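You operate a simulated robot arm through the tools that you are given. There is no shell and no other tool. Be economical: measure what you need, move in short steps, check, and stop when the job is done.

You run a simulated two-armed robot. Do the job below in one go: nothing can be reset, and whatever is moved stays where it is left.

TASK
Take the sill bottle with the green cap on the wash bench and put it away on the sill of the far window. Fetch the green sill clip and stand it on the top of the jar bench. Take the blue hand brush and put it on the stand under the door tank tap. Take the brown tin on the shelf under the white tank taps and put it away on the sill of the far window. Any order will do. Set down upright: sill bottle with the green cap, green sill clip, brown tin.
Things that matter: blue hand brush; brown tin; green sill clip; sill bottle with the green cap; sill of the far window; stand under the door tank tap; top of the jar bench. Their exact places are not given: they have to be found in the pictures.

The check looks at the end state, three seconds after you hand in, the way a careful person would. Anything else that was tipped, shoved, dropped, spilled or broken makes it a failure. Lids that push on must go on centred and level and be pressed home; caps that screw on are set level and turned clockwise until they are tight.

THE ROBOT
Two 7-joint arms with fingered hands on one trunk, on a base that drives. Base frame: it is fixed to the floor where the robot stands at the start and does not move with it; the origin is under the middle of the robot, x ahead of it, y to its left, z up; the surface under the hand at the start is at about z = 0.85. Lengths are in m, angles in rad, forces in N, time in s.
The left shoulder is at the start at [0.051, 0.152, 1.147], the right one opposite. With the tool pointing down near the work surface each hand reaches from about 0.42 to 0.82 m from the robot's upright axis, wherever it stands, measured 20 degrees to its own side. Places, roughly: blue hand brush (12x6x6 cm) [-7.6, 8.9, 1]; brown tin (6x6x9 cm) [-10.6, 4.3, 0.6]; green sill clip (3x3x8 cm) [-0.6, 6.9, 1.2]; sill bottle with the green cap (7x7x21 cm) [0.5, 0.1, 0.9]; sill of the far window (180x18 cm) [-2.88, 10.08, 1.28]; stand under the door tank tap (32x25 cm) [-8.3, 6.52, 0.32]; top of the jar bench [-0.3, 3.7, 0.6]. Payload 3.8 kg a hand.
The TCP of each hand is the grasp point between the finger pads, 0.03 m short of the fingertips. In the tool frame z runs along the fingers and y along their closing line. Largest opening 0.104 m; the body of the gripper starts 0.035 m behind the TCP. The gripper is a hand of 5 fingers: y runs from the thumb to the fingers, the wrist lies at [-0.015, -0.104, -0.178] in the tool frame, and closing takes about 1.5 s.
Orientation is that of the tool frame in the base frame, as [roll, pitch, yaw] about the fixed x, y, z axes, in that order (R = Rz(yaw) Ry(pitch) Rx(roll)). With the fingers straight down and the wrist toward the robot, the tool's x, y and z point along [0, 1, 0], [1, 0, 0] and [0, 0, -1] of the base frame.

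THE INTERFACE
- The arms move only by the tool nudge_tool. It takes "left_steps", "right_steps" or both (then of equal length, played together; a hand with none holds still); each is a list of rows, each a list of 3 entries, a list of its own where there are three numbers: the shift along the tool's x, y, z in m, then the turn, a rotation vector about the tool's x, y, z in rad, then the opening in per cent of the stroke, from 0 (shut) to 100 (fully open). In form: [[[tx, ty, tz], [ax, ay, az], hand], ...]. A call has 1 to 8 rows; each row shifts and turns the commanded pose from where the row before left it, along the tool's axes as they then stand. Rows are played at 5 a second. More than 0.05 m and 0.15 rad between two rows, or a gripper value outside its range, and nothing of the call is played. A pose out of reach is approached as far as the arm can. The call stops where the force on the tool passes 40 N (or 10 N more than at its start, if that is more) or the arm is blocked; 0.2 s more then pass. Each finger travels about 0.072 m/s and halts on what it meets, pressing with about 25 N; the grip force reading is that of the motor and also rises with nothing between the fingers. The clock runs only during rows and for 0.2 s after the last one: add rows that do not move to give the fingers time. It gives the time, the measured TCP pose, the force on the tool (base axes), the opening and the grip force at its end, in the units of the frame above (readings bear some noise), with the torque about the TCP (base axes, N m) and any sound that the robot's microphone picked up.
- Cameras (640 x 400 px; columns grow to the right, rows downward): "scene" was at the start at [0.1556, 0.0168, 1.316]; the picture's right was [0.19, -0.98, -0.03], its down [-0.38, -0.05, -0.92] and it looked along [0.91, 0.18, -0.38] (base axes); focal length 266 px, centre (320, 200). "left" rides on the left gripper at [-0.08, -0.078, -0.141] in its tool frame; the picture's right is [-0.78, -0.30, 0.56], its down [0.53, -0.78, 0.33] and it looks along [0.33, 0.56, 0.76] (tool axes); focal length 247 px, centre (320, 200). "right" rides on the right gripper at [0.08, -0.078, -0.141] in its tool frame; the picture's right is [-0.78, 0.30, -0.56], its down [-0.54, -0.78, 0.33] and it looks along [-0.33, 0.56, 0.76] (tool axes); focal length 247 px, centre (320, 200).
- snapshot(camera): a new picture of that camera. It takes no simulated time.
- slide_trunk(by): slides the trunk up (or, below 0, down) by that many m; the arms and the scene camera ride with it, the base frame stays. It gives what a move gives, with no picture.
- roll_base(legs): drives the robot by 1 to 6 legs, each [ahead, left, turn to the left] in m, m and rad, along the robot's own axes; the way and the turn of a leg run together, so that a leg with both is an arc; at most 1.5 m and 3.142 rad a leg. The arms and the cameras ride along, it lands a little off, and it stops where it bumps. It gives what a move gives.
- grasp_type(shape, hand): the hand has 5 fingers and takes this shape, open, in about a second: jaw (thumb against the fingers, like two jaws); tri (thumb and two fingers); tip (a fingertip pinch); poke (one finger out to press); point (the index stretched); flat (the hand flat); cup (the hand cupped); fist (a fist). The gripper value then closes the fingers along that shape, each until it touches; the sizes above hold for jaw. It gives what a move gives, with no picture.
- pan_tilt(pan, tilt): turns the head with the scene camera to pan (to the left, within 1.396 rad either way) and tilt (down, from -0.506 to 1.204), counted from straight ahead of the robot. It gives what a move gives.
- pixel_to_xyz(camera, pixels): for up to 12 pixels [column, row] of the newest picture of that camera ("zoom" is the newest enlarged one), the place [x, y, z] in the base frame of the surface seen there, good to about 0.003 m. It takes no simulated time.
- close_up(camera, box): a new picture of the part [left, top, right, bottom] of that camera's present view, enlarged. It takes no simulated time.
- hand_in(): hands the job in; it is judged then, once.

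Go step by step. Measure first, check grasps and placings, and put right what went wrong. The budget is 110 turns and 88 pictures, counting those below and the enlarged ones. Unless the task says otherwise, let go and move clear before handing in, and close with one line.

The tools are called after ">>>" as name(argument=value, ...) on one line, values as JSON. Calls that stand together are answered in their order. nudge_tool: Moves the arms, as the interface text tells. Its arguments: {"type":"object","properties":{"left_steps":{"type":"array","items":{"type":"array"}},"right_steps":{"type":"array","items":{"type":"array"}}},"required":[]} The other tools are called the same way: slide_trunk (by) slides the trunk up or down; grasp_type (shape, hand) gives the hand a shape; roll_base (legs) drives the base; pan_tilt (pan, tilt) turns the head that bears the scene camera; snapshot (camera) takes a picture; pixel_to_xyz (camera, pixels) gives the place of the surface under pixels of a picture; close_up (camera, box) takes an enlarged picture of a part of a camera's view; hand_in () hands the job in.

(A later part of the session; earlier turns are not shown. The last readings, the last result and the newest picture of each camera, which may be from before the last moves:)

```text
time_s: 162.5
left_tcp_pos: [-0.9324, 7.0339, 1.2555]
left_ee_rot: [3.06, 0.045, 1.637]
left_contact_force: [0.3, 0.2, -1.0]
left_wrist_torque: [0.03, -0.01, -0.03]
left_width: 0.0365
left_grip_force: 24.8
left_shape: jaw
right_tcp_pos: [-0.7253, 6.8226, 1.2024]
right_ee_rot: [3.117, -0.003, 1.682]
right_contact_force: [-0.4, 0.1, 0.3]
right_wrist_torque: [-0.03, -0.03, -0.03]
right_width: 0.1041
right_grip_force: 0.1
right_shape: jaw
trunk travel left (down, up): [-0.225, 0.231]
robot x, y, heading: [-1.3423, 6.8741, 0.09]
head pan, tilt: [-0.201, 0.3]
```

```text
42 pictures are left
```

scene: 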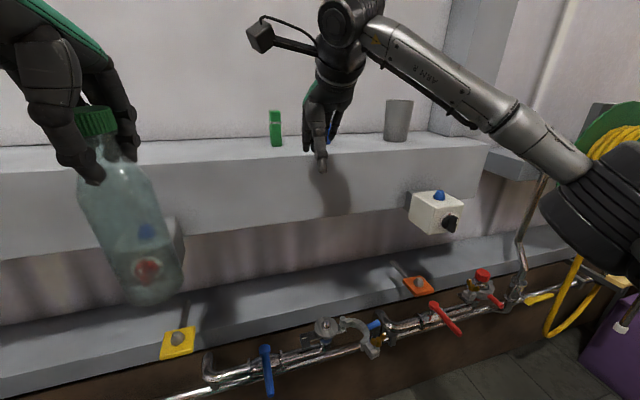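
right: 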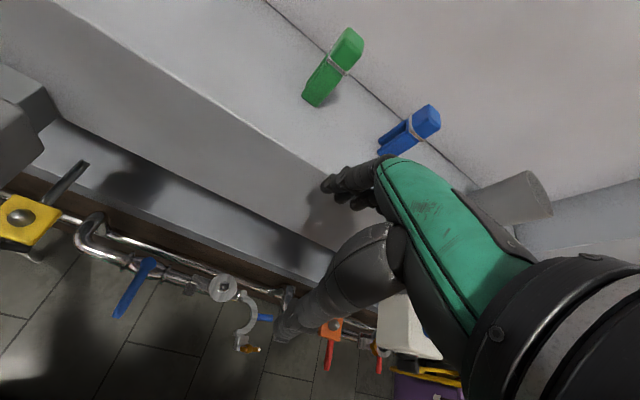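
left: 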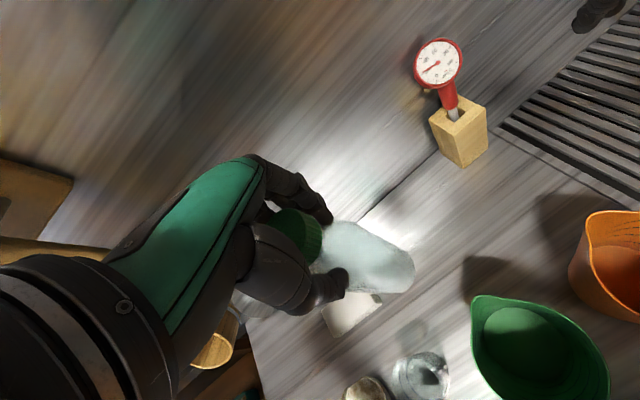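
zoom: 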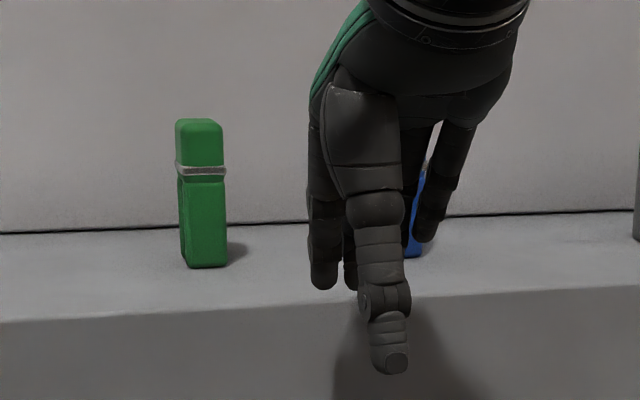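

The clip's centre is at about (-0.562, 6.898), on the ledge at z = 1.158. I'll raise the right hand over it and check.

>>> nudge_tool(right_steps=[[[0, 0, -0.045], [0, 0, 0], 100], [[0, 0, -0.045], [0, 0, 0], 100], [[0.0142, 0.0426, 0], [0, 0, 0], 100], [[0.0142, 0.0426, 0], [0, 0, 0], 100], [[0.0142, 0.0426, 0], [0, 0, 0], 100], [[0.0142, 0.0426, 0], [0, 0, 0], 100], [[0, 0, 0], [0, 0, 0], 100]])

>>> snapshot(camera="right")

```text
time_s: 164.1
left_tcp_pos: [-0.9323, 7.035, 1.2564]
left_ee_rot: [3.06, 0.047, 1.636]
left_contact_force: [-0.4, 1.1, -1.2]
left_wrist_torque: [0.0, -0.01, 0.01]
left_width: 0.0367
left_grip_force: 24.6
left_shape: jaw
right_tcp_pos: [-0.6577, 6.857, 1.2859]
right_ee_rot: [3.117, -0.003, 1.684]
right_contact_force: [-1.2, 0.2, -0.1]
right_wrist_torque: [-0.02, 0.01, 0.02]
right_width: 0.104
right_grip_force: 0.1
right_shape: jaw
right hand out of reach, approached as far as the arm can: row 4, 5, 6
trunk travel left (down, up): [-0.225, 0.231]
robot x, y, heading: [-1.3439, 6.8735, 0.093]
head pan, tilt: [-0.201, 0.3]
```

```text
41 pictures are left
```

right: 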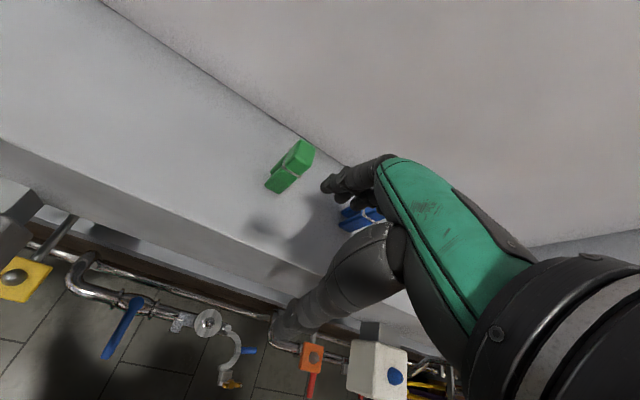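

The arm is at its limit, so the base must come closer. I'll raise the bottle well above the wall switch first, then drive ahead 0.12 m.

>>> nudge_tool(left_steps=[[[0, 0, -0.04], [0, 0, 0], 0], [[0, 0, -0.04], [0, 0, 0], 0], [[0, -0.02, -0.03], [0, 0, 0], 0]])

>>> roll_base(legs=[[0.13, 0.03, 0]])

>>> snapshot(camera="right")

>>> snapshot(camera="scene")

```text
time_s: 164.9
left_tcp_pos: [-0.9642, 7.0371, 1.3665]
left_ee_rot: [3.059, 0.045, 1.636]
left_contact_force: [-0.6, 0.0, 0.3]
left_wrist_torque: [0.03, -0.03, -0.02]
left_width: 0.0367
left_grip_force: 24.5
left_shape: jaw
right_tcp_pos: [-0.6588, 6.8557, 1.2874]
right_ee_rot: [3.115, -0.005, 1.682]
right_contact_force: [-0.1, -0.1, -0.2]
right_wrist_torque: [-0.01, -0.01, -0.02]
right_width: 0.1039
right_grip_force: 0.0
right_shape: jaw
trunk travel left (down, up): [-0.225, 0.231]
robot x, y, heading: [-1.3409, 6.8733, 0.091]
head pan, tilt: [-0.201, 0.3]
```

```text
time_s: 166.2
left_tcp_pos: [-0.833, 7.077, 1.367]
left_ee_rot: [3.059, 0.045, 1.634]
left_contact_force: [-0.2, -0.8, -0.2]
left_wrist_torque: [0.05, -0.02, -0.02]
left_width: 0.0366
left_grip_force: 24.9
left_shape: jaw
right_tcp_pos: [-0.5276, 6.8961, 1.2896]
right_ee_rot: [3.112, -0.004, 1.681]
right_contact_force: [-9.9, -3.3, 3.2]
right_wrist_torque: [0.03, -0.38, -0.26]
right_width: 0.1028
right_grip_force: 0.0
right_shape: jaw
trunk travel left (down, up): [-0.225, 0.231]
robot x, y, heading: [-1.2112, 6.9163, 0.089]
head pan, tilt: [-0.201, 0.3]
```

```text
40 pictures are left
```

right: 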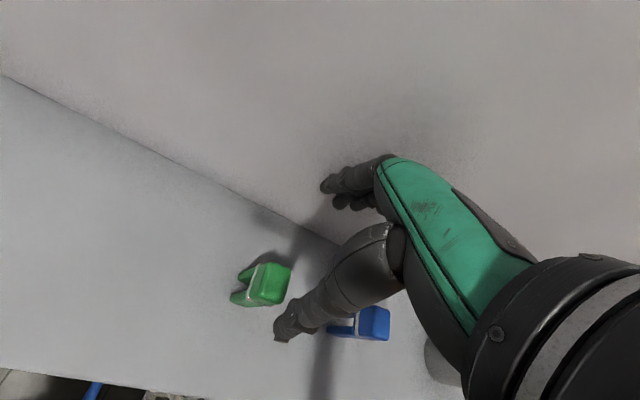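

```text
39 pictures are left
```

scene: 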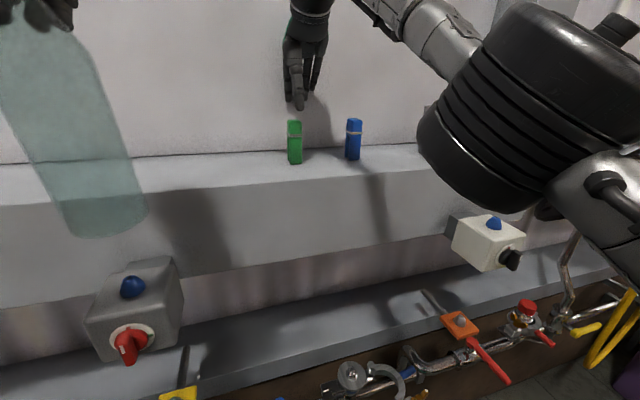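

The fingertips lightly touch the wall (10 N), and both clips still stand. I'll back the hand off and measure the clip from the right camera.

>>> pixel_to_xyz(camera="right", pixels=[[270, 283], [262, 270], [283, 270], [275, 300], [258, 300], [285, 290]])

>>> nudge_tool(right_steps=[[[0, -0.03, 0], [0, 0, 0], 100], [[0, 0, 0], [0, 0, 0], 100]])

>>> snapshot(camera="right")

```text
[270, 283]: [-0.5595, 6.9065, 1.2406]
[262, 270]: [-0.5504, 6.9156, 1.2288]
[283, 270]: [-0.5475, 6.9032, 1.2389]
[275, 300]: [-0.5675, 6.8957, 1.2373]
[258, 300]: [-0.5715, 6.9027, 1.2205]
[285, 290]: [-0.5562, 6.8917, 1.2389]
```

```text
time_s: 166.8
left_tcp_pos: [-0.831, 7.0792, 1.3658]
left_ee_rot: [3.06, 0.048, 1.634]
left_contact_force: [-0.3, -0.2, -0.9]
left_wrist_torque: [0.01, -0.02, -0.01]
left_width: 0.0367
left_grip_force: 24.4
left_shape: jaw
right_tcp_pos: [-0.5573, 6.893, 1.2897]
right_ee_rot: [3.115, -0.001, 1.682]
right_contact_force: [-1.0, 0.3, 0.0]
right_wrist_torque: [0.02, -0.04, 0.08]
right_width: 0.1039
right_grip_force: 0.2
right_shape: jaw
trunk travel left (down, up): [-0.225, 0.231]
robot x, y, heading: [-1.2117, 6.9144, 0.087]
head pan, tilt: [-0.201, 0.3]
```

```text
38 pictures are left
```

right: 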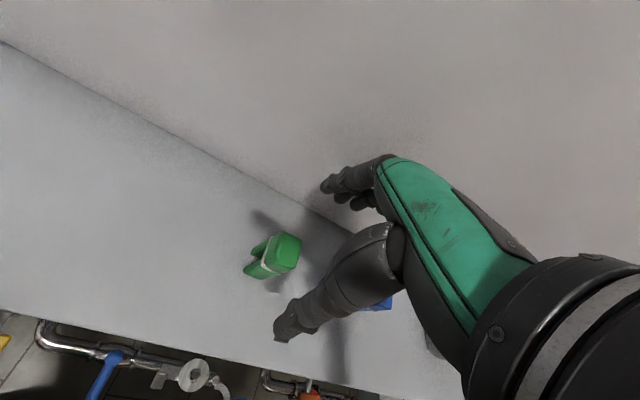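

The hand is centred over the clip within 6 mm. I'll lower to z ≈ 1.21 and close.

>>> nudge_tool(right_steps=[[[0.006, 0, 0.03], [0, 0, 0], 80], [[0, 0, 0.025], [0, 0, 0], 80], [[0, 0, 0.024], [0, 0, 0], 80], [[0, 0, 0], [0, 0, 0], 40], [[0, 0, 0], [0, 0, 0], 0], [[0, 0, 0], [0, 0, 0], 0], [[0, 0, 0], [0, 0, 0], 0], [[0, 0, 0], [0, 0, 0], 0]])

>>> snapshot(camera="right")

```text
time_s: 168.7
left_tcp_pos: [-0.8311, 7.0777, 1.3664]
left_ee_rot: [3.06, 0.045, 1.636]
left_contact_force: [0.3, 0.7, -0.3]
left_wrist_torque: [0.01, 0.04, 0.02]
left_width: 0.0367
left_grip_force: 24.8
left_shape: jaw
right_tcp_pos: [-0.554, 6.8993, 1.2092]
right_ee_rot: [3.117, -0.001, 1.681]
right_contact_force: [-0.1, 0.2, 0.5]
right_wrist_torque: [0.02, 0.04, 0.02]
right_width: 0.0248
right_grip_force: 25.3
right_shape: jaw
trunk travel left (down, up): [-0.225, 0.231]
robot x, y, heading: [-1.2135, 6.9149, 0.091]
head pan, tilt: [-0.201, 0.3]
```

```text
37 pictures are left
```

right: 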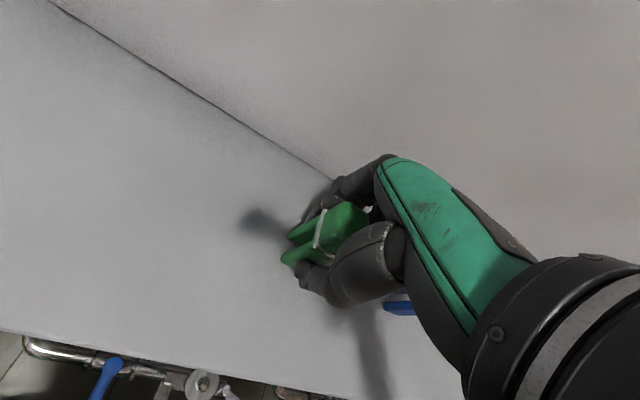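

The clip is gripped at 25 mm. I'll lift it, back away from the wall, turn north and look at the far window.

>>> nudge_tool(right_steps=[[[0, 0, -0.03], [0, 0, 0], 0], [[0, 0, -0.04], [0, 0, 0], 0], [[0, 0, -0.04], [0, 0, 0], 0], [[0, -0.04, 0], [0, 0, 0], 0], [[0, -0.04, 0], [0, 0, 0], 0], [[0, -0.04, 0], [0, 0, 0], 0]])

>>> roll_base(legs=[[-0.22, 0, 0], [0, 0, 1.62]])

>>> pan_tilt(pan=0.1, tilt=0.15)

>>> snapshot(camera="scene")

```text
time_s: 170.1
left_tcp_pos: [-0.8317, 7.0786, 1.3665]
left_ee_rot: [3.061, 0.047, 1.634]
left_contact_force: [-0.4, 1.0, -1.5]
left_wrist_torque: [-0.01, -0.02, 0.01]
left_width: 0.0366
left_grip_force: 25.1
left_shape: jaw
right_tcp_pos: [-0.6788, 6.8835, 1.3166]
right_ee_rot: [3.114, -0.001, 1.681]
right_contact_force: [-0.3, -0.1, 0.0]
right_wrist_torque: [-0.03, -0.02, -0.01]
right_width: 0.0248
right_grip_force: 24.9
right_shape: jaw
trunk travel left (down, up): [-0.225, 0.231]
robot x, y, heading: [-1.2111, 6.9122, 0.086]
head pan, tilt: [-0.201, 0.3]
```

```text
time_s: 175.8
left_tcp_pos: [-1.6336, 7.2553, 1.3662]
left_ee_rot: [3.06, 0.044, -2.975]
left_contact_force: [0.6, -0.1, -1.1]
left_wrist_torque: [-0.02, 0.01, -0.03]
left_width: 0.0366
left_grip_force: 24.9
left_shape: jaw
right_tcp_pos: [-1.4573, 7.4273, 1.3151]
right_ee_rot: [3.116, -0.002, -2.93]
right_contact_force: [0.6, 0.2, -0.4]
right_wrist_torque: [-0.01, -0.02, 0.04]
right_width: 0.0248
right_grip_force: 24.9
right_shape: jaw
trunk travel left (down, up): [-0.225, 0.231]
robot x, y, heading: [-1.4335, 6.8925, 1.768]
head pan, tilt: [-0.201, 0.3]
```

```text
time_s: 176.6
left_tcp_pos: [-1.6349, 7.2547, 1.3655]
left_ee_rot: [3.061, 0.044, -2.975]
left_contact_force: [0.7, 0.8, -0.6]
left_wrist_torque: [-0.01, 0.0, 0.05]
left_width: 0.0365
left_grip_force: 25.0
left_shape: jaw
right_tcp_pos: [-1.4585, 7.4273, 1.3152]
right_ee_rot: [3.117, 0.0, -2.929]
right_contact_force: [0.4, -0.5, -0.5]
right_wrist_torque: [-0.01, 0.0, 0.04]
right_width: 0.0244
right_grip_force: 25.2
right_shape: jaw
trunk travel left (down, up): [-0.225, 0.231]
robot x, y, heading: [-1.4347, 6.8951, 1.763]
head pan, tilt: [0.099, 0.15]
```

```text
36 pictures are left
```

scene: 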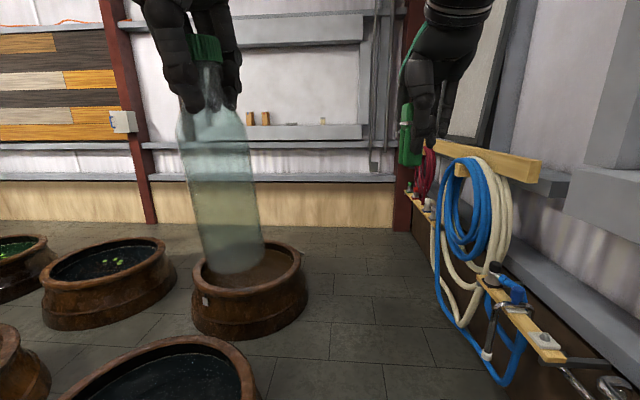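

The sill with small blocks is at (300,130) beyond the pots. I'll measure the sill, the pots and the hose rack.

>>> pixel_to_xyz(camera="scene", pixels=[[250, 117], [266, 117], [322, 121], [355, 130], [290, 128], [308, 290], [250, 330], [265, 380], [440, 250], [485, 290], [350, 350], [160, 290]])

```text
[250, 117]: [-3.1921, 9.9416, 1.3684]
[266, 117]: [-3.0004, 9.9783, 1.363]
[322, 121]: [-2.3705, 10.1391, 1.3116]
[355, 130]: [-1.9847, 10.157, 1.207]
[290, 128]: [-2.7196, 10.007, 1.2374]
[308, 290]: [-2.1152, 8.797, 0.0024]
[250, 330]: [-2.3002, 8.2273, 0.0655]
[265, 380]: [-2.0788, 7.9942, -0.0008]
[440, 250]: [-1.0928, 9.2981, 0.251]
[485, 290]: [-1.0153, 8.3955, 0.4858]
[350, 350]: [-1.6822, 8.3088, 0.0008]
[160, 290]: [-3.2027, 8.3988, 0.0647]
```

The north wall is slanted about 0.2 rad, and my heading of 1.76 faces it squarely. I'll level the bottle, raise the trunk and drive up to the window.

>>> nudge_tool(left_steps=[[[0, 0, 0], [0.04, 0.022, 0], 0], [[0, 0, 0], [0.04, 0.022, 0], 0], [[0, 0, 0], [0, 0, 0], 0]])

>>> slide_trunk(by=0.2)

>>> roll_base(legs=[[1.35, -0.05, 0], [1.27, -0.06, 0]])

>>> pan_tilt(pan=0.25, tilt=0.3)

>>> snapshot(camera="scene")

```text
time_s: 177.4
left_tcp_pos: [-1.6363, 7.2554, 1.3659]
left_ee_rot: [3.141, 0.002, -2.972]
left_contact_force: [1.1, 0.4, -1.2]
left_wrist_torque: [-0.03, 0.05, 0.02]
left_width: 0.0365
left_grip_force: 24.6
left_shape: jaw
right_tcp_pos: [-1.4572, 7.4273, 1.3164]
right_ee_rot: [3.115, -0.002, -2.929]
right_contact_force: [0.0, -0.7, 1.0]
right_wrist_torque: [0.0, -0.01, -0.03]
right_width: 0.025
right_grip_force: 25.1
right_shape: jaw
trunk travel left (down, up): [-0.225, 0.231]
robot x, y, heading: [-1.4317, 6.8928, 1.765]
head pan, tilt: [0.099, 0.15]
```

```text
time_s: 179.6
left_tcp_pos: [-1.6345, 7.2549, 1.5654]
left_ee_rot: [3.14, 0.001, -2.97]
left_contact_force: [0.5, 0.0, 0.0]
left_wrist_torque: [-0.02, -0.02, -0.01]
left_width: 0.0367
left_grip_force: 25.0
left_shape: jaw
right_tcp_pos: [-1.4579, 7.4264, 1.5154]
right_ee_rot: [3.113, -0.001, -2.929]
right_contact_force: [-0.2, 0.6, 0.1]
right_wrist_torque: [-0.02, 0.0, -0.02]
right_width: 0.0248
right_grip_force: 24.4
right_shape: jaw
trunk travel left (down, up): [-0.425, 0.031]
robot x, y, heading: [-1.4323, 6.8916, 1.766]
head pan, tilt: [0.099, 0.15]
```

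```text
time_s: 192.5
left_tcp_pos: [-2.007, 9.8807, 1.5667]
left_ee_rot: [3.138, 0.004, -2.996]
left_contact_force: [-0.4, -0.7, -0.6]
left_wrist_torque: [0.0, 0.0, -0.01]
left_width: 0.0365
left_grip_force: 25.2
left_shape: jaw
right_tcp_pos: [-1.826, 10.0495, 1.5157]
right_ee_rot: [3.115, -0.002, -2.951]
right_contact_force: [0.3, -0.1, -1.2]
right_wrist_torque: [0.02, -0.01, -0.01]
right_width: 0.0247
right_grip_force: 25.3
right_shape: jaw
trunk travel left (down, up): [-0.425, 0.031]
robot x, y, heading: [-1.8132, 9.5199, 1.744]
head pan, tilt: [0.099, 0.15]
```

```text
time_s: 193.2
left_tcp_pos: [-2.0057, 9.8821, 1.5654]
left_ee_rot: [3.141, 0.001, -2.995]
left_contact_force: [0.0, 0.0, -1.1]
left_wrist_torque: [0.01, 0.01, 0.02]
left_width: 0.0368
left_grip_force: 24.7
left_shape: jaw
right_tcp_pos: [-1.8271, 10.0488, 1.5157]
right_ee_rot: [3.115, -0.003, -2.951]
right_contact_force: [0.7, 0.2, -0.5]
right_wrist_torque: [0.02, 0.01, -0.03]
right_width: 0.0244
right_grip_force: 25.0
right_shape: jaw
trunk travel left (down, up): [-0.425, 0.031]
robot x, y, heading: [-1.8119, 9.5216, 1.74]
head pan, tilt: [0.25, 0.3]
```

```text
35 pictures are left
```

scene: 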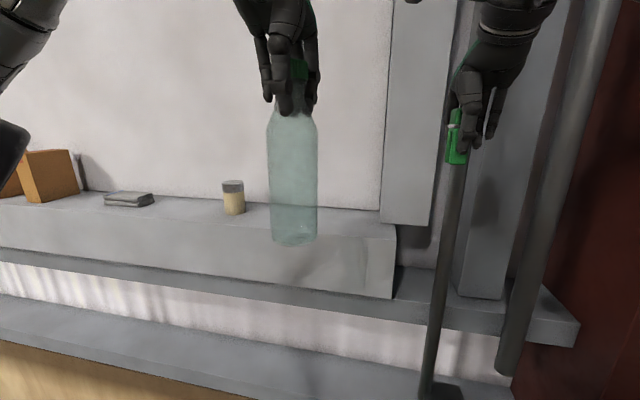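

The sill is right ahead, with free room between the little jar at (233,198) and the sill end at (395,230). I'll measure it.

>>> pixel_to_xyz(camera="scene", pixels=[[340, 218], [340, 228], [360, 222], [340, 207], [233, 212], [392, 226], [250, 225], [335, 195], [128, 198], [180, 210], [190, 225], [395, 260]])

```text
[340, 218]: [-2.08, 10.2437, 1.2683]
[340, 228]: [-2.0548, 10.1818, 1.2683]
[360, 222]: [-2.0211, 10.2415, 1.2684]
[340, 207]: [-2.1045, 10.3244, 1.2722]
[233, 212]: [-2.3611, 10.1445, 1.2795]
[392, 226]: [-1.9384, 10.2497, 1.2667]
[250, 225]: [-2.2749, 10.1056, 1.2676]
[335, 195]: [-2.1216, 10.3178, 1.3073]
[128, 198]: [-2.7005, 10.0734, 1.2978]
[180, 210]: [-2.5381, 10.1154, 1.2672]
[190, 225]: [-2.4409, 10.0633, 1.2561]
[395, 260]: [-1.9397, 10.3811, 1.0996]
```

The sill top is at z = 1.268 and spans y 10.13 to 10.32 at x ≈ -2.13. I'll draw the right hand back, drive 0.15 m closer, then move the bottle over the sill.

>>> nudge_tool(right_steps=[[[0, -0.04, 0], [0, 0, 0], 0], [[0, -0.04, 0], [0, 0, 0], 0], [[0, -0.04, 0], [0, 0, 0], 0]])

>>> roll_base(legs=[[0.15, 0, 0]])

>>> nudge_tool(left_steps=[[[0.018, 0.04, 0], [0, 0, 0], 0], [[0.018, 0.04, 0], [0, 0, 0], 0], [[0.018, 0.04, 0], [0, 0, 0], 0], [[0.018, 0.04, 0], [0, 0, 0], 0], [[0, 0, 0], [0, 0, 0], 0]])

```text
time_s: 194.0
left_tcp_pos: [-2.0056, 9.8825, 1.5651]
left_ee_rot: [3.139, 0.002, -2.993]
left_contact_force: [-0.2, 0.0, 0.0]
left_wrist_torque: [0.02, -0.03, -0.04]
left_width: 0.0365
left_grip_force: 25.2
left_shape: jaw
right_tcp_pos: [-1.8011, 9.9334, 1.511]
right_ee_rot: [3.112, -0.002, -2.951]
right_contact_force: [0.7, -0.6, 0.2]
right_wrist_torque: [-0.01, 0.02, -0.03]
right_width: 0.0247
right_grip_force: 24.4
right_shape: jaw
trunk travel left (down, up): [-0.425, 0.031]
robot x, y, heading: [-1.8135, 9.5149, 1.74]
head pan, tilt: [0.25, 0.3]
```

```text
time_s: 195.3
left_tcp_pos: [-2.0297, 10.0261, 1.5667]
left_ee_rot: [3.135, 0.002, -2.997]
left_contact_force: [0.6, -0.3, -0.5]
left_wrist_torque: [0.02, 0.0, 0.0]
left_width: 0.0365
left_grip_force: 25.4
left_shape: jaw
right_tcp_pos: [-1.8255, 10.0793, 1.5127]
right_ee_rot: [3.112, -0.001, -2.953]
right_contact_force: [-0.9, -0.2, 0.1]
right_wrist_torque: [0.02, -0.06, -0.02]
right_width: 0.0247
right_grip_force: 24.8
right_shape: jaw
trunk travel left (down, up): [-0.425, 0.031]
robot x, y, heading: [-1.8353, 9.6637, 1.737]
head pan, tilt: [0.25, 0.3]
```

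```text
time_s: 196.5
left_tcp_pos: [-2.1231, 10.1797, 1.566]
left_ee_rot: [3.138, 0.003, -2.998]
left_contact_force: [0.0, 0.3, -0.5]
left_wrist_torque: [0.05, 0.02, 0.01]
left_width: 0.0365
left_grip_force: 24.7
left_shape: jaw
right_tcp_pos: [-1.8261, 10.0817, 1.511]
right_ee_rot: [3.115, -0.004, -2.955]
right_contact_force: [-0.4, -0.1, -0.9]
right_wrist_torque: [0.03, 0.01, 0.01]
right_width: 0.0246
right_grip_force: 24.6
right_shape: jaw
trunk travel left (down, up): [-0.425, 0.031]
robot x, y, heading: [-1.8367, 9.6647, 1.746]
head pan, tilt: [0.25, 0.3]
```

The hand is at (-2.123, 10.18). I'll move 38 mm further in and lower to about 8 mm above the sill, then look.

>>> nudge_tool(left_steps=[[[0.003, 0.038, 0], [0, 0, 0], 0], [[0, 0, 0.035], [0, 0, 0], 0], [[0, 0, 0.035], [0, 0, 0], 0], [[0, 0, 0.033], [0, 0, 0], 0], [[0, 0, 0], [0, 0, 0], 0]])

>>> snapshot(camera="scene")

```text
time_s: 197.7
left_tcp_pos: [-2.1327, 10.2193, 1.4626]
left_ee_rot: [3.138, 0.003, -2.998]
left_contact_force: [-0.1, 0.9, -1.0]
left_wrist_torque: [-0.05, -0.01, 0.03]
left_width: 0.0366
left_grip_force: 25.0
left_shape: jaw
right_tcp_pos: [-1.8254, 10.0825, 1.5105]
right_ee_rot: [3.116, -0.004, -2.952]
right_contact_force: [-0.1, -0.7, -1.5]
right_wrist_torque: [-0.01, 0.0, 0.02]
right_width: 0.0246
right_grip_force: 25.0
right_shape: jaw
trunk travel left (down, up): [-0.425, 0.031]
robot x, y, heading: [-1.8402, 9.6653, 1.74]
head pan, tilt: [0.25, 0.3]
```

```text
34 pictures are left
```

scene: 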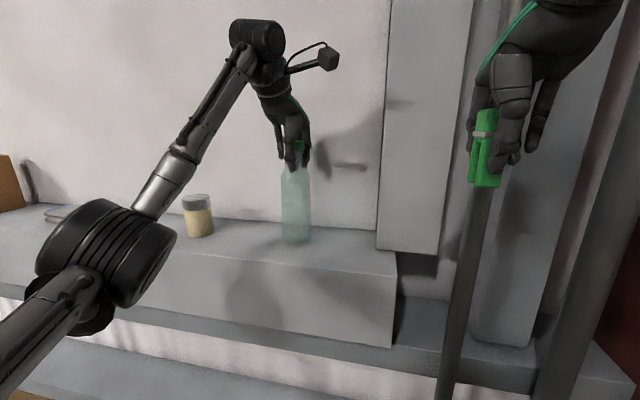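

The bottle's foot is over the middle of the sill. I'll lower in small steps until there's a contact force.

>>> nudge_tool(left_steps=[[[0, 0, 0.004], [0, 0, 0], 0], [[0, 0, 0.003], [0, 0, 0], 0], [[0, 0, 0.002], [0, 0, 0], 0], [[0, 0, 0], [0, 0, 0], 0]])

```text
time_s: 198.7
left_tcp_pos: [-2.1335, 10.2174, 1.4535]
left_ee_rot: [3.138, 0.002, -2.997]
left_contact_force: [0.1, 0.4, -0.3]
left_wrist_torque: [0.01, 0.0, 0.0]
left_width: 0.0362
left_grip_force: 25.0
left_shape: jaw
right_tcp_pos: [-1.8265, 10.0835, 1.5115]
right_ee_rot: [3.116, -0.001, -2.952]
right_contact_force: [1.3, 1.1, -0.1]
right_wrist_torque: [0.0, -0.01, 0.01]
right_width: 0.0247
right_grip_force: 25.2
right_shape: jaw
trunk travel left (down, up): [-0.425, 0.031]
robot x, y, heading: [-1.8376, 9.6623, 1.74]
head pan, tilt: [0.25, 0.3]
```

>>> nudge_tool(left_steps=[[[0, 0, 0.002], [0, 0, 0], 0], [[0, 0, 0.002], [0, 0, 0], 0], [[0, 0, 0], [0, 0, 0], 0]])

>>> close_up(camera="scene", box=[200, 120, 400, 270])

```text
time_s: 199.5
left_tcp_pos: [-2.1323, 10.2153, 1.4522]
left_ee_rot: [3.135, 0.002, -2.998]
left_contact_force: [-0.8, 0.2, 12.1]
left_wrist_torque: [0.16, 0.07, 0.01]
left_width: 0.0368
left_grip_force: 25.3
left_shape: jaw
right_tcp_pos: [-1.826, 10.0813, 1.5123]
right_ee_rot: [3.113, -0.004, -2.954]
right_contact_force: [-0.5, 0.1, -0.7]
right_wrist_torque: [0.0, 0.01, -0.01]
right_width: 0.0249
right_grip_force: 25.2
right_shape: jaw
trunk travel left (down, up): [-0.425, 0.031]
robot x, y, heading: [-1.8417, 9.6702, 1.741]
head pan, tilt: [0.25, 0.3]
```

```text
2.67 times, centred on (300, 195) of scene
```

zoom: 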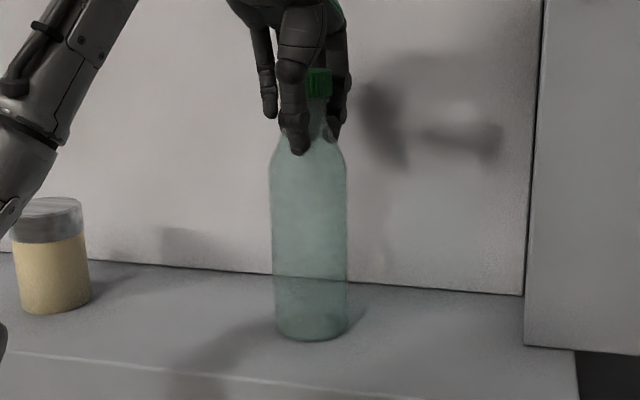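

The bottle has landed (12 N) and stands upright. I'll ease off, open slowly and rise.

>>> nudge_tool(left_steps=[[[0, 0, -0.001], [0, 0, 0], 20], [[0, 0, 0], [0, 0, 0], 45], [[0, 0, 0], [0, 0, 0], 65], [[0, 0, 0], [0, 0, 0], 70], [[0, 0, -0.03], [0, 0, 0], 70], [[0, 0, -0.03], [0, 0, 0], 70], [[0, 0, -0.03], [0, 0, 0], 70]])

>>> nudge_tool(left_steps=[[[0, -0.045, 0], [0, 0, 0], 100], [[0, -0.045, 0], [0, 0, 0], 100], [[0, -0.045, 0], [0, 0, 0], 100], [[0, -0.045, 0], [0, 0, 0], 100]])

>>> snapshot(camera="scene")

```text
time_s: 201.1
left_tcp_pos: [-2.1335, 10.215, 1.5426]
left_ee_rot: [3.14, 0.0, -2.996]
left_contact_force: [0.3, 0.9, -0.8]
left_wrist_torque: [0.0, -0.02, 0.02]
left_width: 0.0724
left_grip_force: 0.1
left_shape: jaw
right_tcp_pos: [-1.8253, 10.0836, 1.5117]
right_ee_rot: [3.113, -0.003, -2.953]
right_contact_force: [-0.6, -0.2, 0.3]
right_wrist_torque: [-0.01, 0.02, 0.0]
right_width: 0.0249
right_grip_force: 24.8
right_shape: jaw
trunk travel left (down, up): [-0.425, 0.031]
robot x, y, heading: [-1.8335, 9.6662, 1.739]
head pan, tilt: [0.25, 0.3]
```

```text
time_s: 202.1
left_tcp_pos: [-2.1069, 10.0339, 1.5414]
left_ee_rot: [3.14, 0.001, -2.998]
left_contact_force: [-0.6, 0.3, 0.3]
left_wrist_torque: [-0.02, 0.01, 0.02]
left_width: 0.1036
left_grip_force: 0.1
left_shape: jaw
right_tcp_pos: [-1.8252, 10.0817, 1.5112]
right_ee_rot: [3.114, -0.001, -2.953]
right_contact_force: [-0.2, -0.2, -0.1]
right_wrist_torque: [0.01, 0.01, -0.02]
right_width: 0.0245
right_grip_force: 26.1
right_shape: jaw
trunk travel left (down, up): [-0.425, 0.031]
robot x, y, heading: [-1.8362, 9.6675, 1.735]
head pan, tilt: [0.25, 0.3]
```

```text
32 pictures are left
```

scene: 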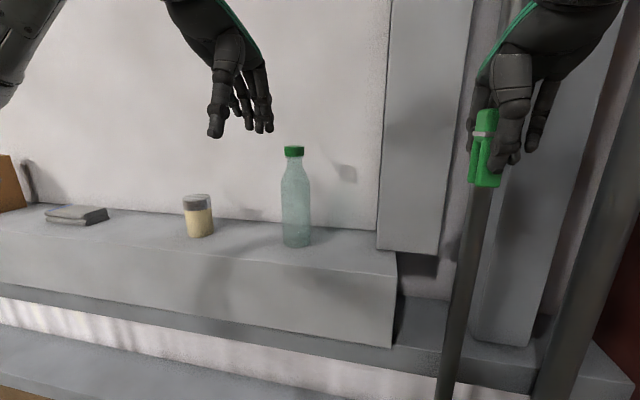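

The bottle stands on its own on the sill. The clip can stay in the right hand for now; I'll back off, turn west and look along the corridor under the window.

>>> roll_base(legs=[[-0.3, 0, 0], [0, 0, 1.4]])

>>> pan_tilt(pan=0.0, tilt=0.2)

>>> snapshot(camera="scene")

```text
time_s: 207.6
left_tcp_pos: [-2.1995, 9.1739, 1.5415]
left_ee_rot: [3.14, 0.001, -1.6]
left_contact_force: [-0.3, -0.2, -1.5]
left_wrist_torque: [-0.01, -0.01, -0.01]
left_width: 0.1037
left_grip_force: 0.2
left_shape: jaw
right_tcp_pos: [-2.1973, 9.4583, 1.5109]
right_ee_rot: [3.116, -0.004, -1.558]
right_contact_force: [0.3, -0.4, -0.4]
right_wrist_torque: [-0.01, -0.01, 0.02]
right_width: 0.0248
right_grip_force: 25.3
right_shape: jaw
trunk travel left (down, up): [-0.425, 0.031]
robot x, y, heading: [-1.7929, 9.3747, 3.135]
head pan, tilt: [0.25, 0.3]
```

```text
time_s: 208.3
left_tcp_pos: [-2.1994, 9.1739, 1.5412]
left_ee_rot: [3.141, 0.002, -1.599]
left_contact_force: [-0.2, -0.9, 0.2]
left_wrist_torque: [-0.03, 0.02, 0.0]
left_width: 0.1037
left_grip_force: 0.0
left_shape: jaw
right_tcp_pos: [-2.1968, 9.4574, 1.5103]
right_ee_rot: [3.116, -0.002, -1.554]
right_contact_force: [0.3, 0.3, -0.4]
right_wrist_torque: [-0.02, -0.02, 0.0]
right_width: 0.0248
right_grip_force: 24.9
right_shape: jaw
trunk travel left (down, up): [-0.425, 0.031]
robot x, y, heading: [-1.7865, 9.3731, 3.133]
head pan, tilt: [0.0, 0.201]
```

```text
31 pictures are left
```

scene: 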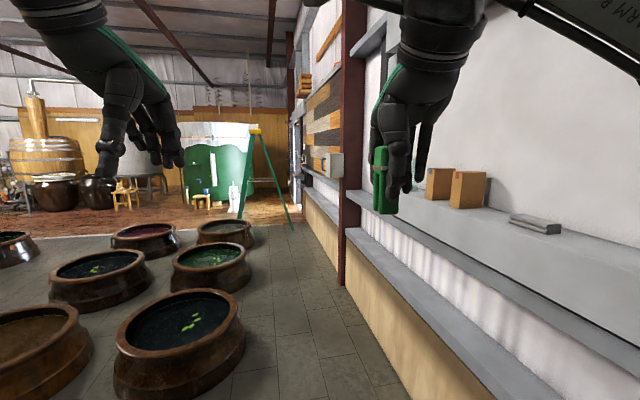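

The corridor west between the pots and the wall is open up to a green stepladder. I'll measure its edges.

>>> pixel_to_xyz(camera="scene", pixels=[[240, 320], [250, 270], [253, 240], [345, 285], [372, 350], [293, 228], [238, 217], [262, 150], [205, 195], [235, 195], [125, 190], [320, 240]])

>>> close_up(camera="scene", box=[90, 90, 340, 250])

```text
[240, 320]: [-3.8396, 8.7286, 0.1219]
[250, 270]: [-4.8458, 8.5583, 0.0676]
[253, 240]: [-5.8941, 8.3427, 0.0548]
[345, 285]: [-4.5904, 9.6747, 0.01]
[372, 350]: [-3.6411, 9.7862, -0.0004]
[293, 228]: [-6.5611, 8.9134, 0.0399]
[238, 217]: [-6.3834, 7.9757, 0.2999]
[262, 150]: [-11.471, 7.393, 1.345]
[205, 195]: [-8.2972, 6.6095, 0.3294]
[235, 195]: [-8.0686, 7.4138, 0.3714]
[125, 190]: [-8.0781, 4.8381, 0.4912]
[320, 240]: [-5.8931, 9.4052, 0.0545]
```

```text
2.50 times, centred on (215, 170) of scene
```

zoom: 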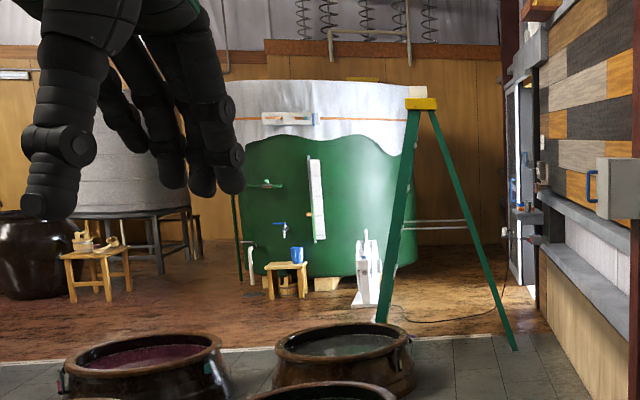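

The stepladder blocks the west end of this corridor, so the western jobs must be reached from the south. I'll go back down the lane with the clip, backing with the same heading as before.

>>> roll_base(legs=[[0, 0, -1.403], [-1.089, -0.018, 0], [-1.413, 0.024, 0]])

```text
time_s: 224.0
left_tcp_pos: [-1.6998, 7.2964, 1.54]
left_ee_rot: [3.141, 0.001, -3.018]
left_contact_force: [0.2, 0.4, -0.3]
left_wrist_torque: [0.01, 0.04, 0.03]
left_width: 0.1037
left_grip_force: 0.2
left_shape: jaw
right_tcp_pos: [-1.4191, 7.338, 1.5103]
right_ee_rot: [3.115, -0.003, -2.973]
right_contact_force: [0.1, -0.7, 0.0]
right_wrist_torque: [-0.01, 0.01, -0.01]
right_width: 0.0247
right_grip_force: 24.9
right_shape: jaw
trunk travel left (down, up): [-0.425, 0.031]
robot x, y, heading: [-1.4345, 6.9227, 1.718]
head pan, tilt: [0.0, 0.201]
```

I'm on track at (-1.43, 6.92). I'll back through the lane to about (-1.4, 4.5) and turn to face the jar bench.

>>> roll_base(legs=[[-0.879, -0.248, 0], [-0.589, 0.118, 0], [-0.354, 0.275, 0], [-0.58, 0.177, 0], [0, 0, -1.52]])

>>> pan_tilt(pan=-0.5, tilt=0.45)

>>> snapshot(camera="scene")

```text
time_s: 240.8
left_tcp_pos: [-1.0314, 4.7748, 1.5409]
left_ee_rot: [3.139, 0.001, 1.751]
left_contact_force: [0.4, -0.8, -0.5]
left_wrist_torque: [0.0, 0.01, 0.01]
left_width: 0.1035
left_grip_force: 0.1
left_shape: jaw
right_tcp_pos: [-0.9735, 4.4954, 1.5125]
right_ee_rot: [3.115, -0.001, 1.795]
right_contact_force: [0.3, -0.4, 0.0]
right_wrist_torque: [-0.01, -0.01, 0.01]
right_width: 0.0245
right_grip_force: 25.1
right_shape: jaw
trunk travel left (down, up): [-0.425, 0.031]
robot x, y, heading: [-1.3882, 4.4907, 0.201]
head pan, tilt: [0.0, 0.201]
```

```text
time_s: 241.7
left_tcp_pos: [-1.0312, 4.775, 1.541]
left_ee_rot: [3.139, 0.002, 1.753]
left_contact_force: [0.2, -0.2, 0.0]
left_wrist_torque: [0.01, 0.01, 0.02]
left_width: 0.1038
left_grip_force: 0.2
left_shape: jaw
right_tcp_pos: [-0.9745, 4.4942, 1.5114]
right_ee_rot: [3.115, -0.002, 1.795]
right_contact_force: [0.6, -0.6, -0.7]
right_wrist_torque: [-0.01, 0.04, 0.0]
right_width: 0.0247
right_grip_force: 24.7
right_shape: jaw
trunk travel left (down, up): [-0.425, 0.031]
robot x, y, heading: [-1.3892, 4.4909, 0.203]
head pan, tilt: [-0.499, 0.45]
```

```text
29 pictures are left
```

scene: 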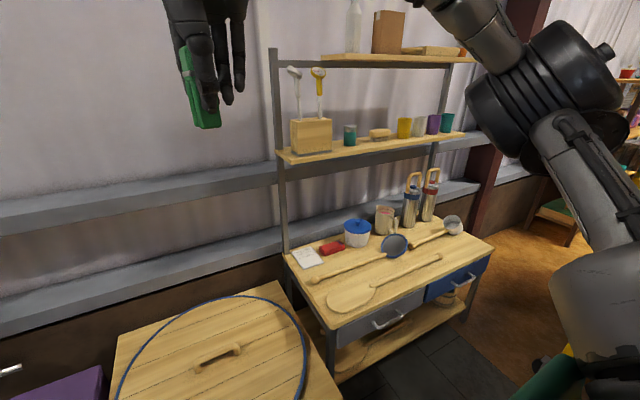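

The jar bench has a free patch near its right front at about (455,250), clear of the upper shelf. I'll zoom and measure.

>>> close_up(camera="scene", box=[280, 180, 500, 330])

>>> pixel_to_xyz(camera="zoom", pixels=[[500, 205], [540, 190], [480, 225], [440, 210], [460, 170], [560, 200], [400, 245], [600, 180], [140, 290], [200, 225], [270, 300], [350, 215]])

```text
2.67 times, centred on (390, 255) of scene
```

zoom: 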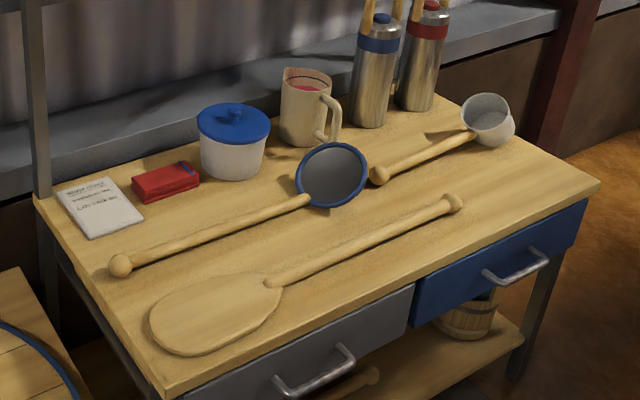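

```text
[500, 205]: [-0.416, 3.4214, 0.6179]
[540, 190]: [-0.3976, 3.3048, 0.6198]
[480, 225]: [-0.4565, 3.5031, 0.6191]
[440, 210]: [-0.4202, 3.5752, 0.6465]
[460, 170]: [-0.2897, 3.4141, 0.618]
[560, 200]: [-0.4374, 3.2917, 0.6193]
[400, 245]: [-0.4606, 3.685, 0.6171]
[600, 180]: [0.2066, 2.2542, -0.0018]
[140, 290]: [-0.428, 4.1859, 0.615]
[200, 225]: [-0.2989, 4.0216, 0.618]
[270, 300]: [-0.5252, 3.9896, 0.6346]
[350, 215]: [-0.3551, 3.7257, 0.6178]
```

The spot (-0.41, 3.42, 0.618) on the bench has room around it. I'll lower the trunk, move to about (-1.02, 3.73) and face the spot.

>>> slide_trunk(by=-0.4)

>>> roll_base(legs=[[0.205, -0.821, 0], [0, 0, -0.553]])

>>> pan_tilt(pan=0.0, tilt=0.55)

>>> snapshot(camera="scene")

```text
time_s: 245.5
left_tcp_pos: [-1.011, 4.7793, 1.1196]
left_ee_rot: [-3.097, 0.004, 1.75]
left_contact_force: [0.2, -0.5, 0.2]
left_wrist_torque: [0.02, -0.02, -0.02]
left_width: 0.1036
left_grip_force: 0.0
left_shape: jaw
right_tcp_pos: [-0.9761, 4.4954, 1.1113]
right_ee_rot: [3.114, -0.003, 1.796]
right_contact_force: [-0.1, -0.4, -0.2]
right_wrist_torque: [-0.02, -0.06, -0.04]
right_width: 0.0243
right_grip_force: 24.7
right_shape: jaw
trunk travel left (down, up): [-0.025, 0.431]
robot x, y, heading: [-1.3913, 4.4877, 0.207]
head pan, tilt: [-0.499, 0.45]
```

```text
time_s: 251.6
left_tcp_pos: [-0.5286, 3.8121, 1.12]
left_ee_rot: [-3.095, 0.003, 1.237]
left_contact_force: [-0.2, -0.5, 0.0]
left_wrist_torque: [-0.02, 0.0, 0.0]
left_width: 0.1037
left_grip_force: 0.2
left_shape: jaw
right_tcp_pos: [-0.635, 3.5483, 1.1122]
right_ee_rot: [3.115, -0.001, 1.284]
right_contact_force: [0.1, -0.6, -1.1]
right_wrist_torque: [0.0, 0.0, -0.01]
right_width: 0.0247
right_grip_force: 25.2
right_shape: jaw
trunk travel left (down, up): [-0.025, 0.431]
robot x, y, heading: [-0.9993, 3.7461, -0.307]
head pan, tilt: [-0.499, 0.45]
```

```text
time_s: 252.5
left_tcp_pos: [-0.5281, 3.813, 1.1206]
left_ee_rot: [-3.095, 0.004, 1.242]
left_contact_force: [0.5, -0.5, 0.4]
left_wrist_torque: [0.0, -0.01, -0.02]
left_width: 0.1038
left_grip_force: 0.0
left_shape: jaw
right_tcp_pos: [-0.6371, 3.549, 1.1116]
right_ee_rot: [3.115, -0.001, 1.286]
right_contact_force: [-0.2, -0.6, -0.2]
right_wrist_torque: [0.01, -0.04, 0.01]
right_width: 0.0246
right_grip_force: 24.9
right_shape: jaw
trunk travel left (down, up): [-0.025, 0.431]
robot x, y, heading: [-1.0016, 3.7512, -0.309]
head pan, tilt: [0.0, 0.55]
```

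```text
27 pictures are left
```

scene: 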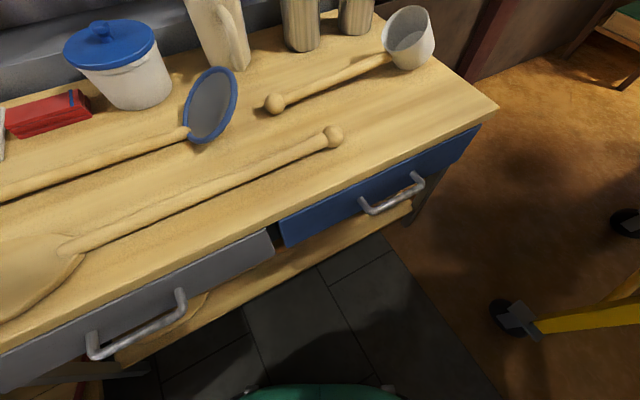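

The free front-right patch is at around (400,115). I'll measure it.

>>> pixel_to_xyz(camera="scene", pixels=[[400, 115], [420, 95], [385, 105], [440, 115], [370, 140], [333, 138], [405, 65], [495, 105]])

```text
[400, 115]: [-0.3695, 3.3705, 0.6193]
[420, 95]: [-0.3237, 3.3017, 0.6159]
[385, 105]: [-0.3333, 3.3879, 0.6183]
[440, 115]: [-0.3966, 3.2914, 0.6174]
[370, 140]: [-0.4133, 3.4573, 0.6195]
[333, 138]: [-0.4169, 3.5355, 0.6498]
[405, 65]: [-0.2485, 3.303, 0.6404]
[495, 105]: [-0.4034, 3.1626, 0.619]
```

I'll set the clip at (-0.385, 3.37). First I'll come down partly, then move across.

>>> nudge_tool(right_steps=[[[0, 0, 0.048], [0, 0, 0], 0], [[0, 0, 0.048], [0, 0, 0], 0], [[0, 0, 0.048], [0, 0, 0], 0], [[0, 0, 0.048], [0, 0, 0], 0], [[-0.0144, 0.0417, 0], [0, 0, 0], 0], [[-0.0144, 0.0417, 0], [0, 0, 0], 0], [[-0.0144, 0.0417, 0], [0, 0, 0], 0], [[-0.0144, 0.0417, 0], [0, 0, 0], 0]])

>>> nudge_tool(right_steps=[[[-0.0144, 0.0417, 0], [0, 0, 0], 0], [[-0.0144, 0.0417, 0], [0, 0, 0], 0], [[-0.0144, 0.0417, 0], [0, 0, 0], 0], [[0, 0, 0.045], [0, 0, 0], 0], [[0, 0, 0.045], [0, 0, 0], 0], [[0, 0, 0.045], [0, 0, 0], 0], [[0, 0, 0], [0, 0, 0], 0]])

>>> snapshot(camera="scene")

```text
time_s: 254.3
left_tcp_pos: [-0.5269, 3.8118, 1.1196]
left_ee_rot: [-3.094, 0.003, 1.24]
left_contact_force: [-0.5, 0.2, 0.3]
left_wrist_torque: [0.01, 0.0, 0.0]
left_width: 0.1037
left_grip_force: 0.0
left_shape: jaw
right_tcp_pos: [-0.486, 3.4448, 0.9252]
right_ee_rot: [3.114, -0.002, 1.286]
right_contact_force: [0.4, -0.5, -0.7]
right_wrist_torque: [-0.01, 0.01, -0.02]
right_width: 0.0241
right_grip_force: 24.7
right_shape: jaw
trunk travel left (down, up): [-0.025, 0.431]
robot x, y, heading: [-1.0006, 3.7464, -0.305]
head pan, tilt: [0.0, 0.55]
```

```text
time_s: 255.9
left_tcp_pos: [-0.5289, 3.8133, 1.1199]
left_ee_rot: [-3.095, 0.003, 1.24]
left_contact_force: [0.0, -0.6, -0.2]
left_wrist_torque: [-0.02, 0.0, 0.0]
left_width: 0.1035
left_grip_force: 0.1
left_shape: jaw
right_tcp_pos: [-0.3768, 3.3713, 0.794]
right_ee_rot: [3.114, -0.002, 1.285]
right_contact_force: [-0.4, 0.5, -0.9]
right_wrist_torque: [-0.01, 0.02, 0.0]
right_width: 0.024
right_grip_force: 24.9
right_shape: jaw
trunk travel left (down, up): [-0.025, 0.431]
robot x, y, heading: [-1.0011, 3.7474, -0.304]
head pan, tilt: [0.0, 0.55]
```

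```text
26 pictures are left
```

scene: 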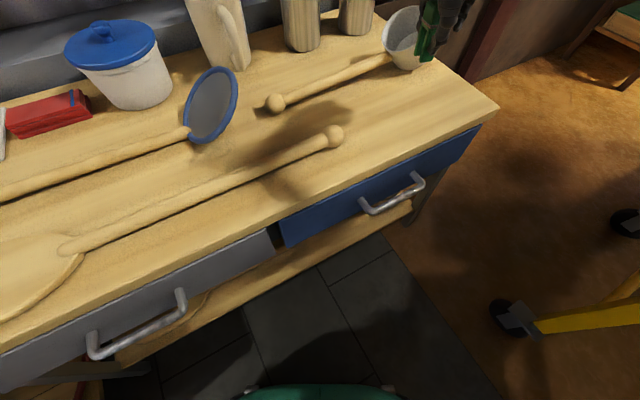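

The clip is above the patch at z = 0.794. I'll lower it to just over the bench top, then step down to contact.

>>> nudge_tool(right_steps=[[[0, 0, 0.04], [0, 0, 0], 0], [[0, 0, 0.04], [0, 0, 0], 0], [[0, 0, 0.032], [0, 0, 0], 0], [[0, 0, 0.005], [0, 0, 0], 0], [[0, 0, 0.003], [0, 0, 0], 0], [[0, 0, 0.002], [0, 0, 0], 0], [[0, 0, 0], [0, 0, 0], 0]])

>>> close_up(camera="scene", box=[300, 20, 520, 180])

```text
time_s: 257.5
left_tcp_pos: [-0.5287, 3.8124, 1.1199]
left_ee_rot: [-3.096, 0.004, 1.24]
left_contact_force: [0.3, 0.0, -0.4]
left_wrist_torque: [-0.01, -0.03, -0.01]
left_width: 0.1037
left_grip_force: 0.0
left_shape: jaw
right_tcp_pos: [-0.374, 3.367, 0.6691]
right_ee_rot: [3.116, -0.001, 1.285]
right_contact_force: [0.0, 0.7, -0.5]
right_wrist_torque: [-0.01, -0.03, 0.04]
right_width: 0.0238
right_grip_force: 25.1
right_shape: jaw
trunk travel left (down, up): [-0.025, 0.431]
robot x, y, heading: [-1.0021, 3.7482, -0.312]
head pan, tilt: [0.0, 0.55]
```

```text
2.50 times, centred on (410, 100) of scene
```

zoom: 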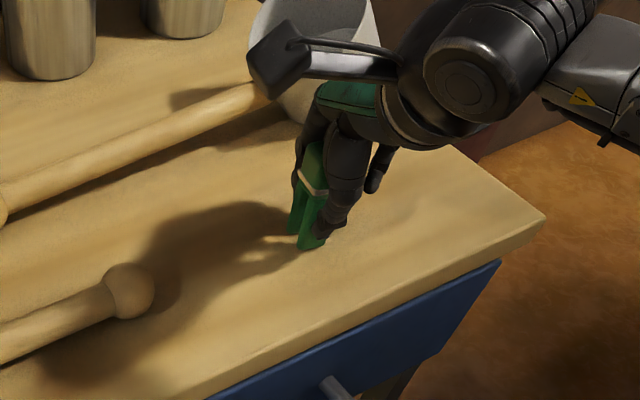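

The clip is almost down, with no contact force yet. I'll step down further.

>>> nudge_tool(right_steps=[[[0, 0, 0.0015], [0, 0, 0], 0], [[0, 0, 0.0015], [0, 0, 0], 0], [[0, 0, 0], [0, 0, 0], 0]])

```text
time_s: 258.3
left_tcp_pos: [-0.5288, 3.8136, 1.1214]
left_ee_rot: [-3.096, 0.002, 1.24]
left_contact_force: [-0.1, 0.0, 0.9]
left_wrist_torque: [-0.01, 0.02, 0.02]
left_width: 0.1037
left_grip_force: 0.0
left_shape: jaw
right_tcp_pos: [-0.3739, 3.3661, 0.6675]
right_ee_rot: [3.112, -0.002, 1.284]
right_contact_force: [-0.9, -0.5, 5.6]
right_wrist_torque: [-0.04, -0.03, -0.03]
right_width: 0.024
right_grip_force: 25.3
right_shape: jaw
trunk travel left (down, up): [-0.025, 0.431]
robot x, y, heading: [-1.0022, 3.7484, -0.309]
head pan, tilt: [0.0, 0.55]
```

Contact at 5.6 N. I'll open gently and rise straight up.

>>> nudge_tool(right_steps=[[[0, 0, 0], [0, 0, 0], 27], [[0, 0, 0], [0, 0, 0], 35], [[0, 0, 0], [0, 0, 0], 45], [[0, 0, 0], [0, 0, 0], 50], [[0, 0, -0.02], [0, 0, 0], 50], [[0, 0, -0.03], [0, 0, 0], 50], [[0, 0, -0.04], [0, 0, 0], 50], [[0, 0, -0.045], [0, 0, 0], 50]])

>>> nudge_tool(right_steps=[[[0, 0, -0.045], [0, 0, 0], 100], [[0, -0.03, -0.03], [0, 0, 0], 100], [[0, -0.04, -0.03], [0, 0, 0], 100], [[0, -0.04, -0.03], [0, 0, 0], 100], [[0, -0.04, -0.03], [0, 0, 0], 100], [[0, -0.03, -0.03], [0, 0, 0], 100]])

>>> close_up(camera="scene", box=[300, 20, 520, 180])

```text
time_s: 260.1
left_tcp_pos: [-0.5289, 3.8135, 1.1219]
left_ee_rot: [-3.097, 0.003, 1.241]
left_contact_force: [0.8, -1.2, 0.2]
left_wrist_torque: [-0.03, -0.01, 0.01]
left_width: 0.1036
left_grip_force: 0.1
left_shape: jaw
right_tcp_pos: [-0.378, 3.3677, 0.803]
right_ee_rot: [3.115, -0.001, 1.285]
right_contact_force: [0.3, -0.1, 0.7]
right_wrist_torque: [0.03, 0.0, 0.01]
right_width: 0.0516
right_grip_force: 0.1
right_shape: jaw
trunk travel left (down, up): [-0.025, 0.431]
robot x, y, heading: [-1.0039, 3.7481, -0.311]
head pan, tilt: [0.0, 0.55]
```

```text
time_s: 261.5
left_tcp_pos: [-0.5289, 3.8139, 1.1204]
left_ee_rot: [-3.097, 0.003, 1.239]
left_contact_force: [0.4, 0.1, 1.1]
left_wrist_torque: [-0.04, 0.01, 0.01]
left_width: 0.1038
left_grip_force: 0.0
left_shape: jaw
right_tcp_pos: [-0.5543, 3.423, 0.9901]
right_ee_rot: [3.116, 0.0, 1.285]
right_contact_force: [0.0, 0.3, -0.1]
right_wrist_torque: [-0.02, 0.02, 0.01]
right_width: 0.1037
right_grip_force: 0.1
right_shape: jaw
trunk travel left (down, up): [-0.025, 0.431]
robot x, y, heading: [-1.005, 3.75, -0.305]
head pan, tilt: [0.0, 0.55]
```

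```text
2.50 times, centred on (410, 100) of scene
```

zoom: 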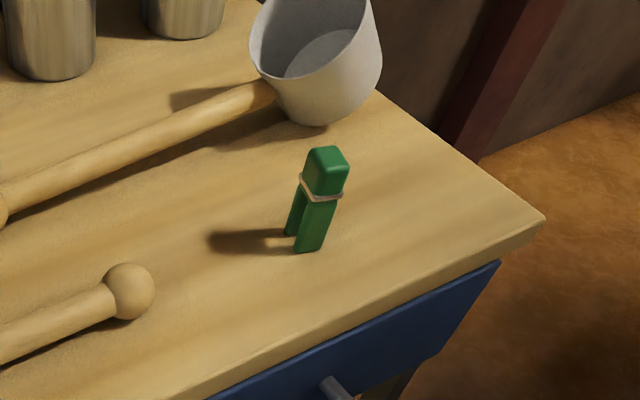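

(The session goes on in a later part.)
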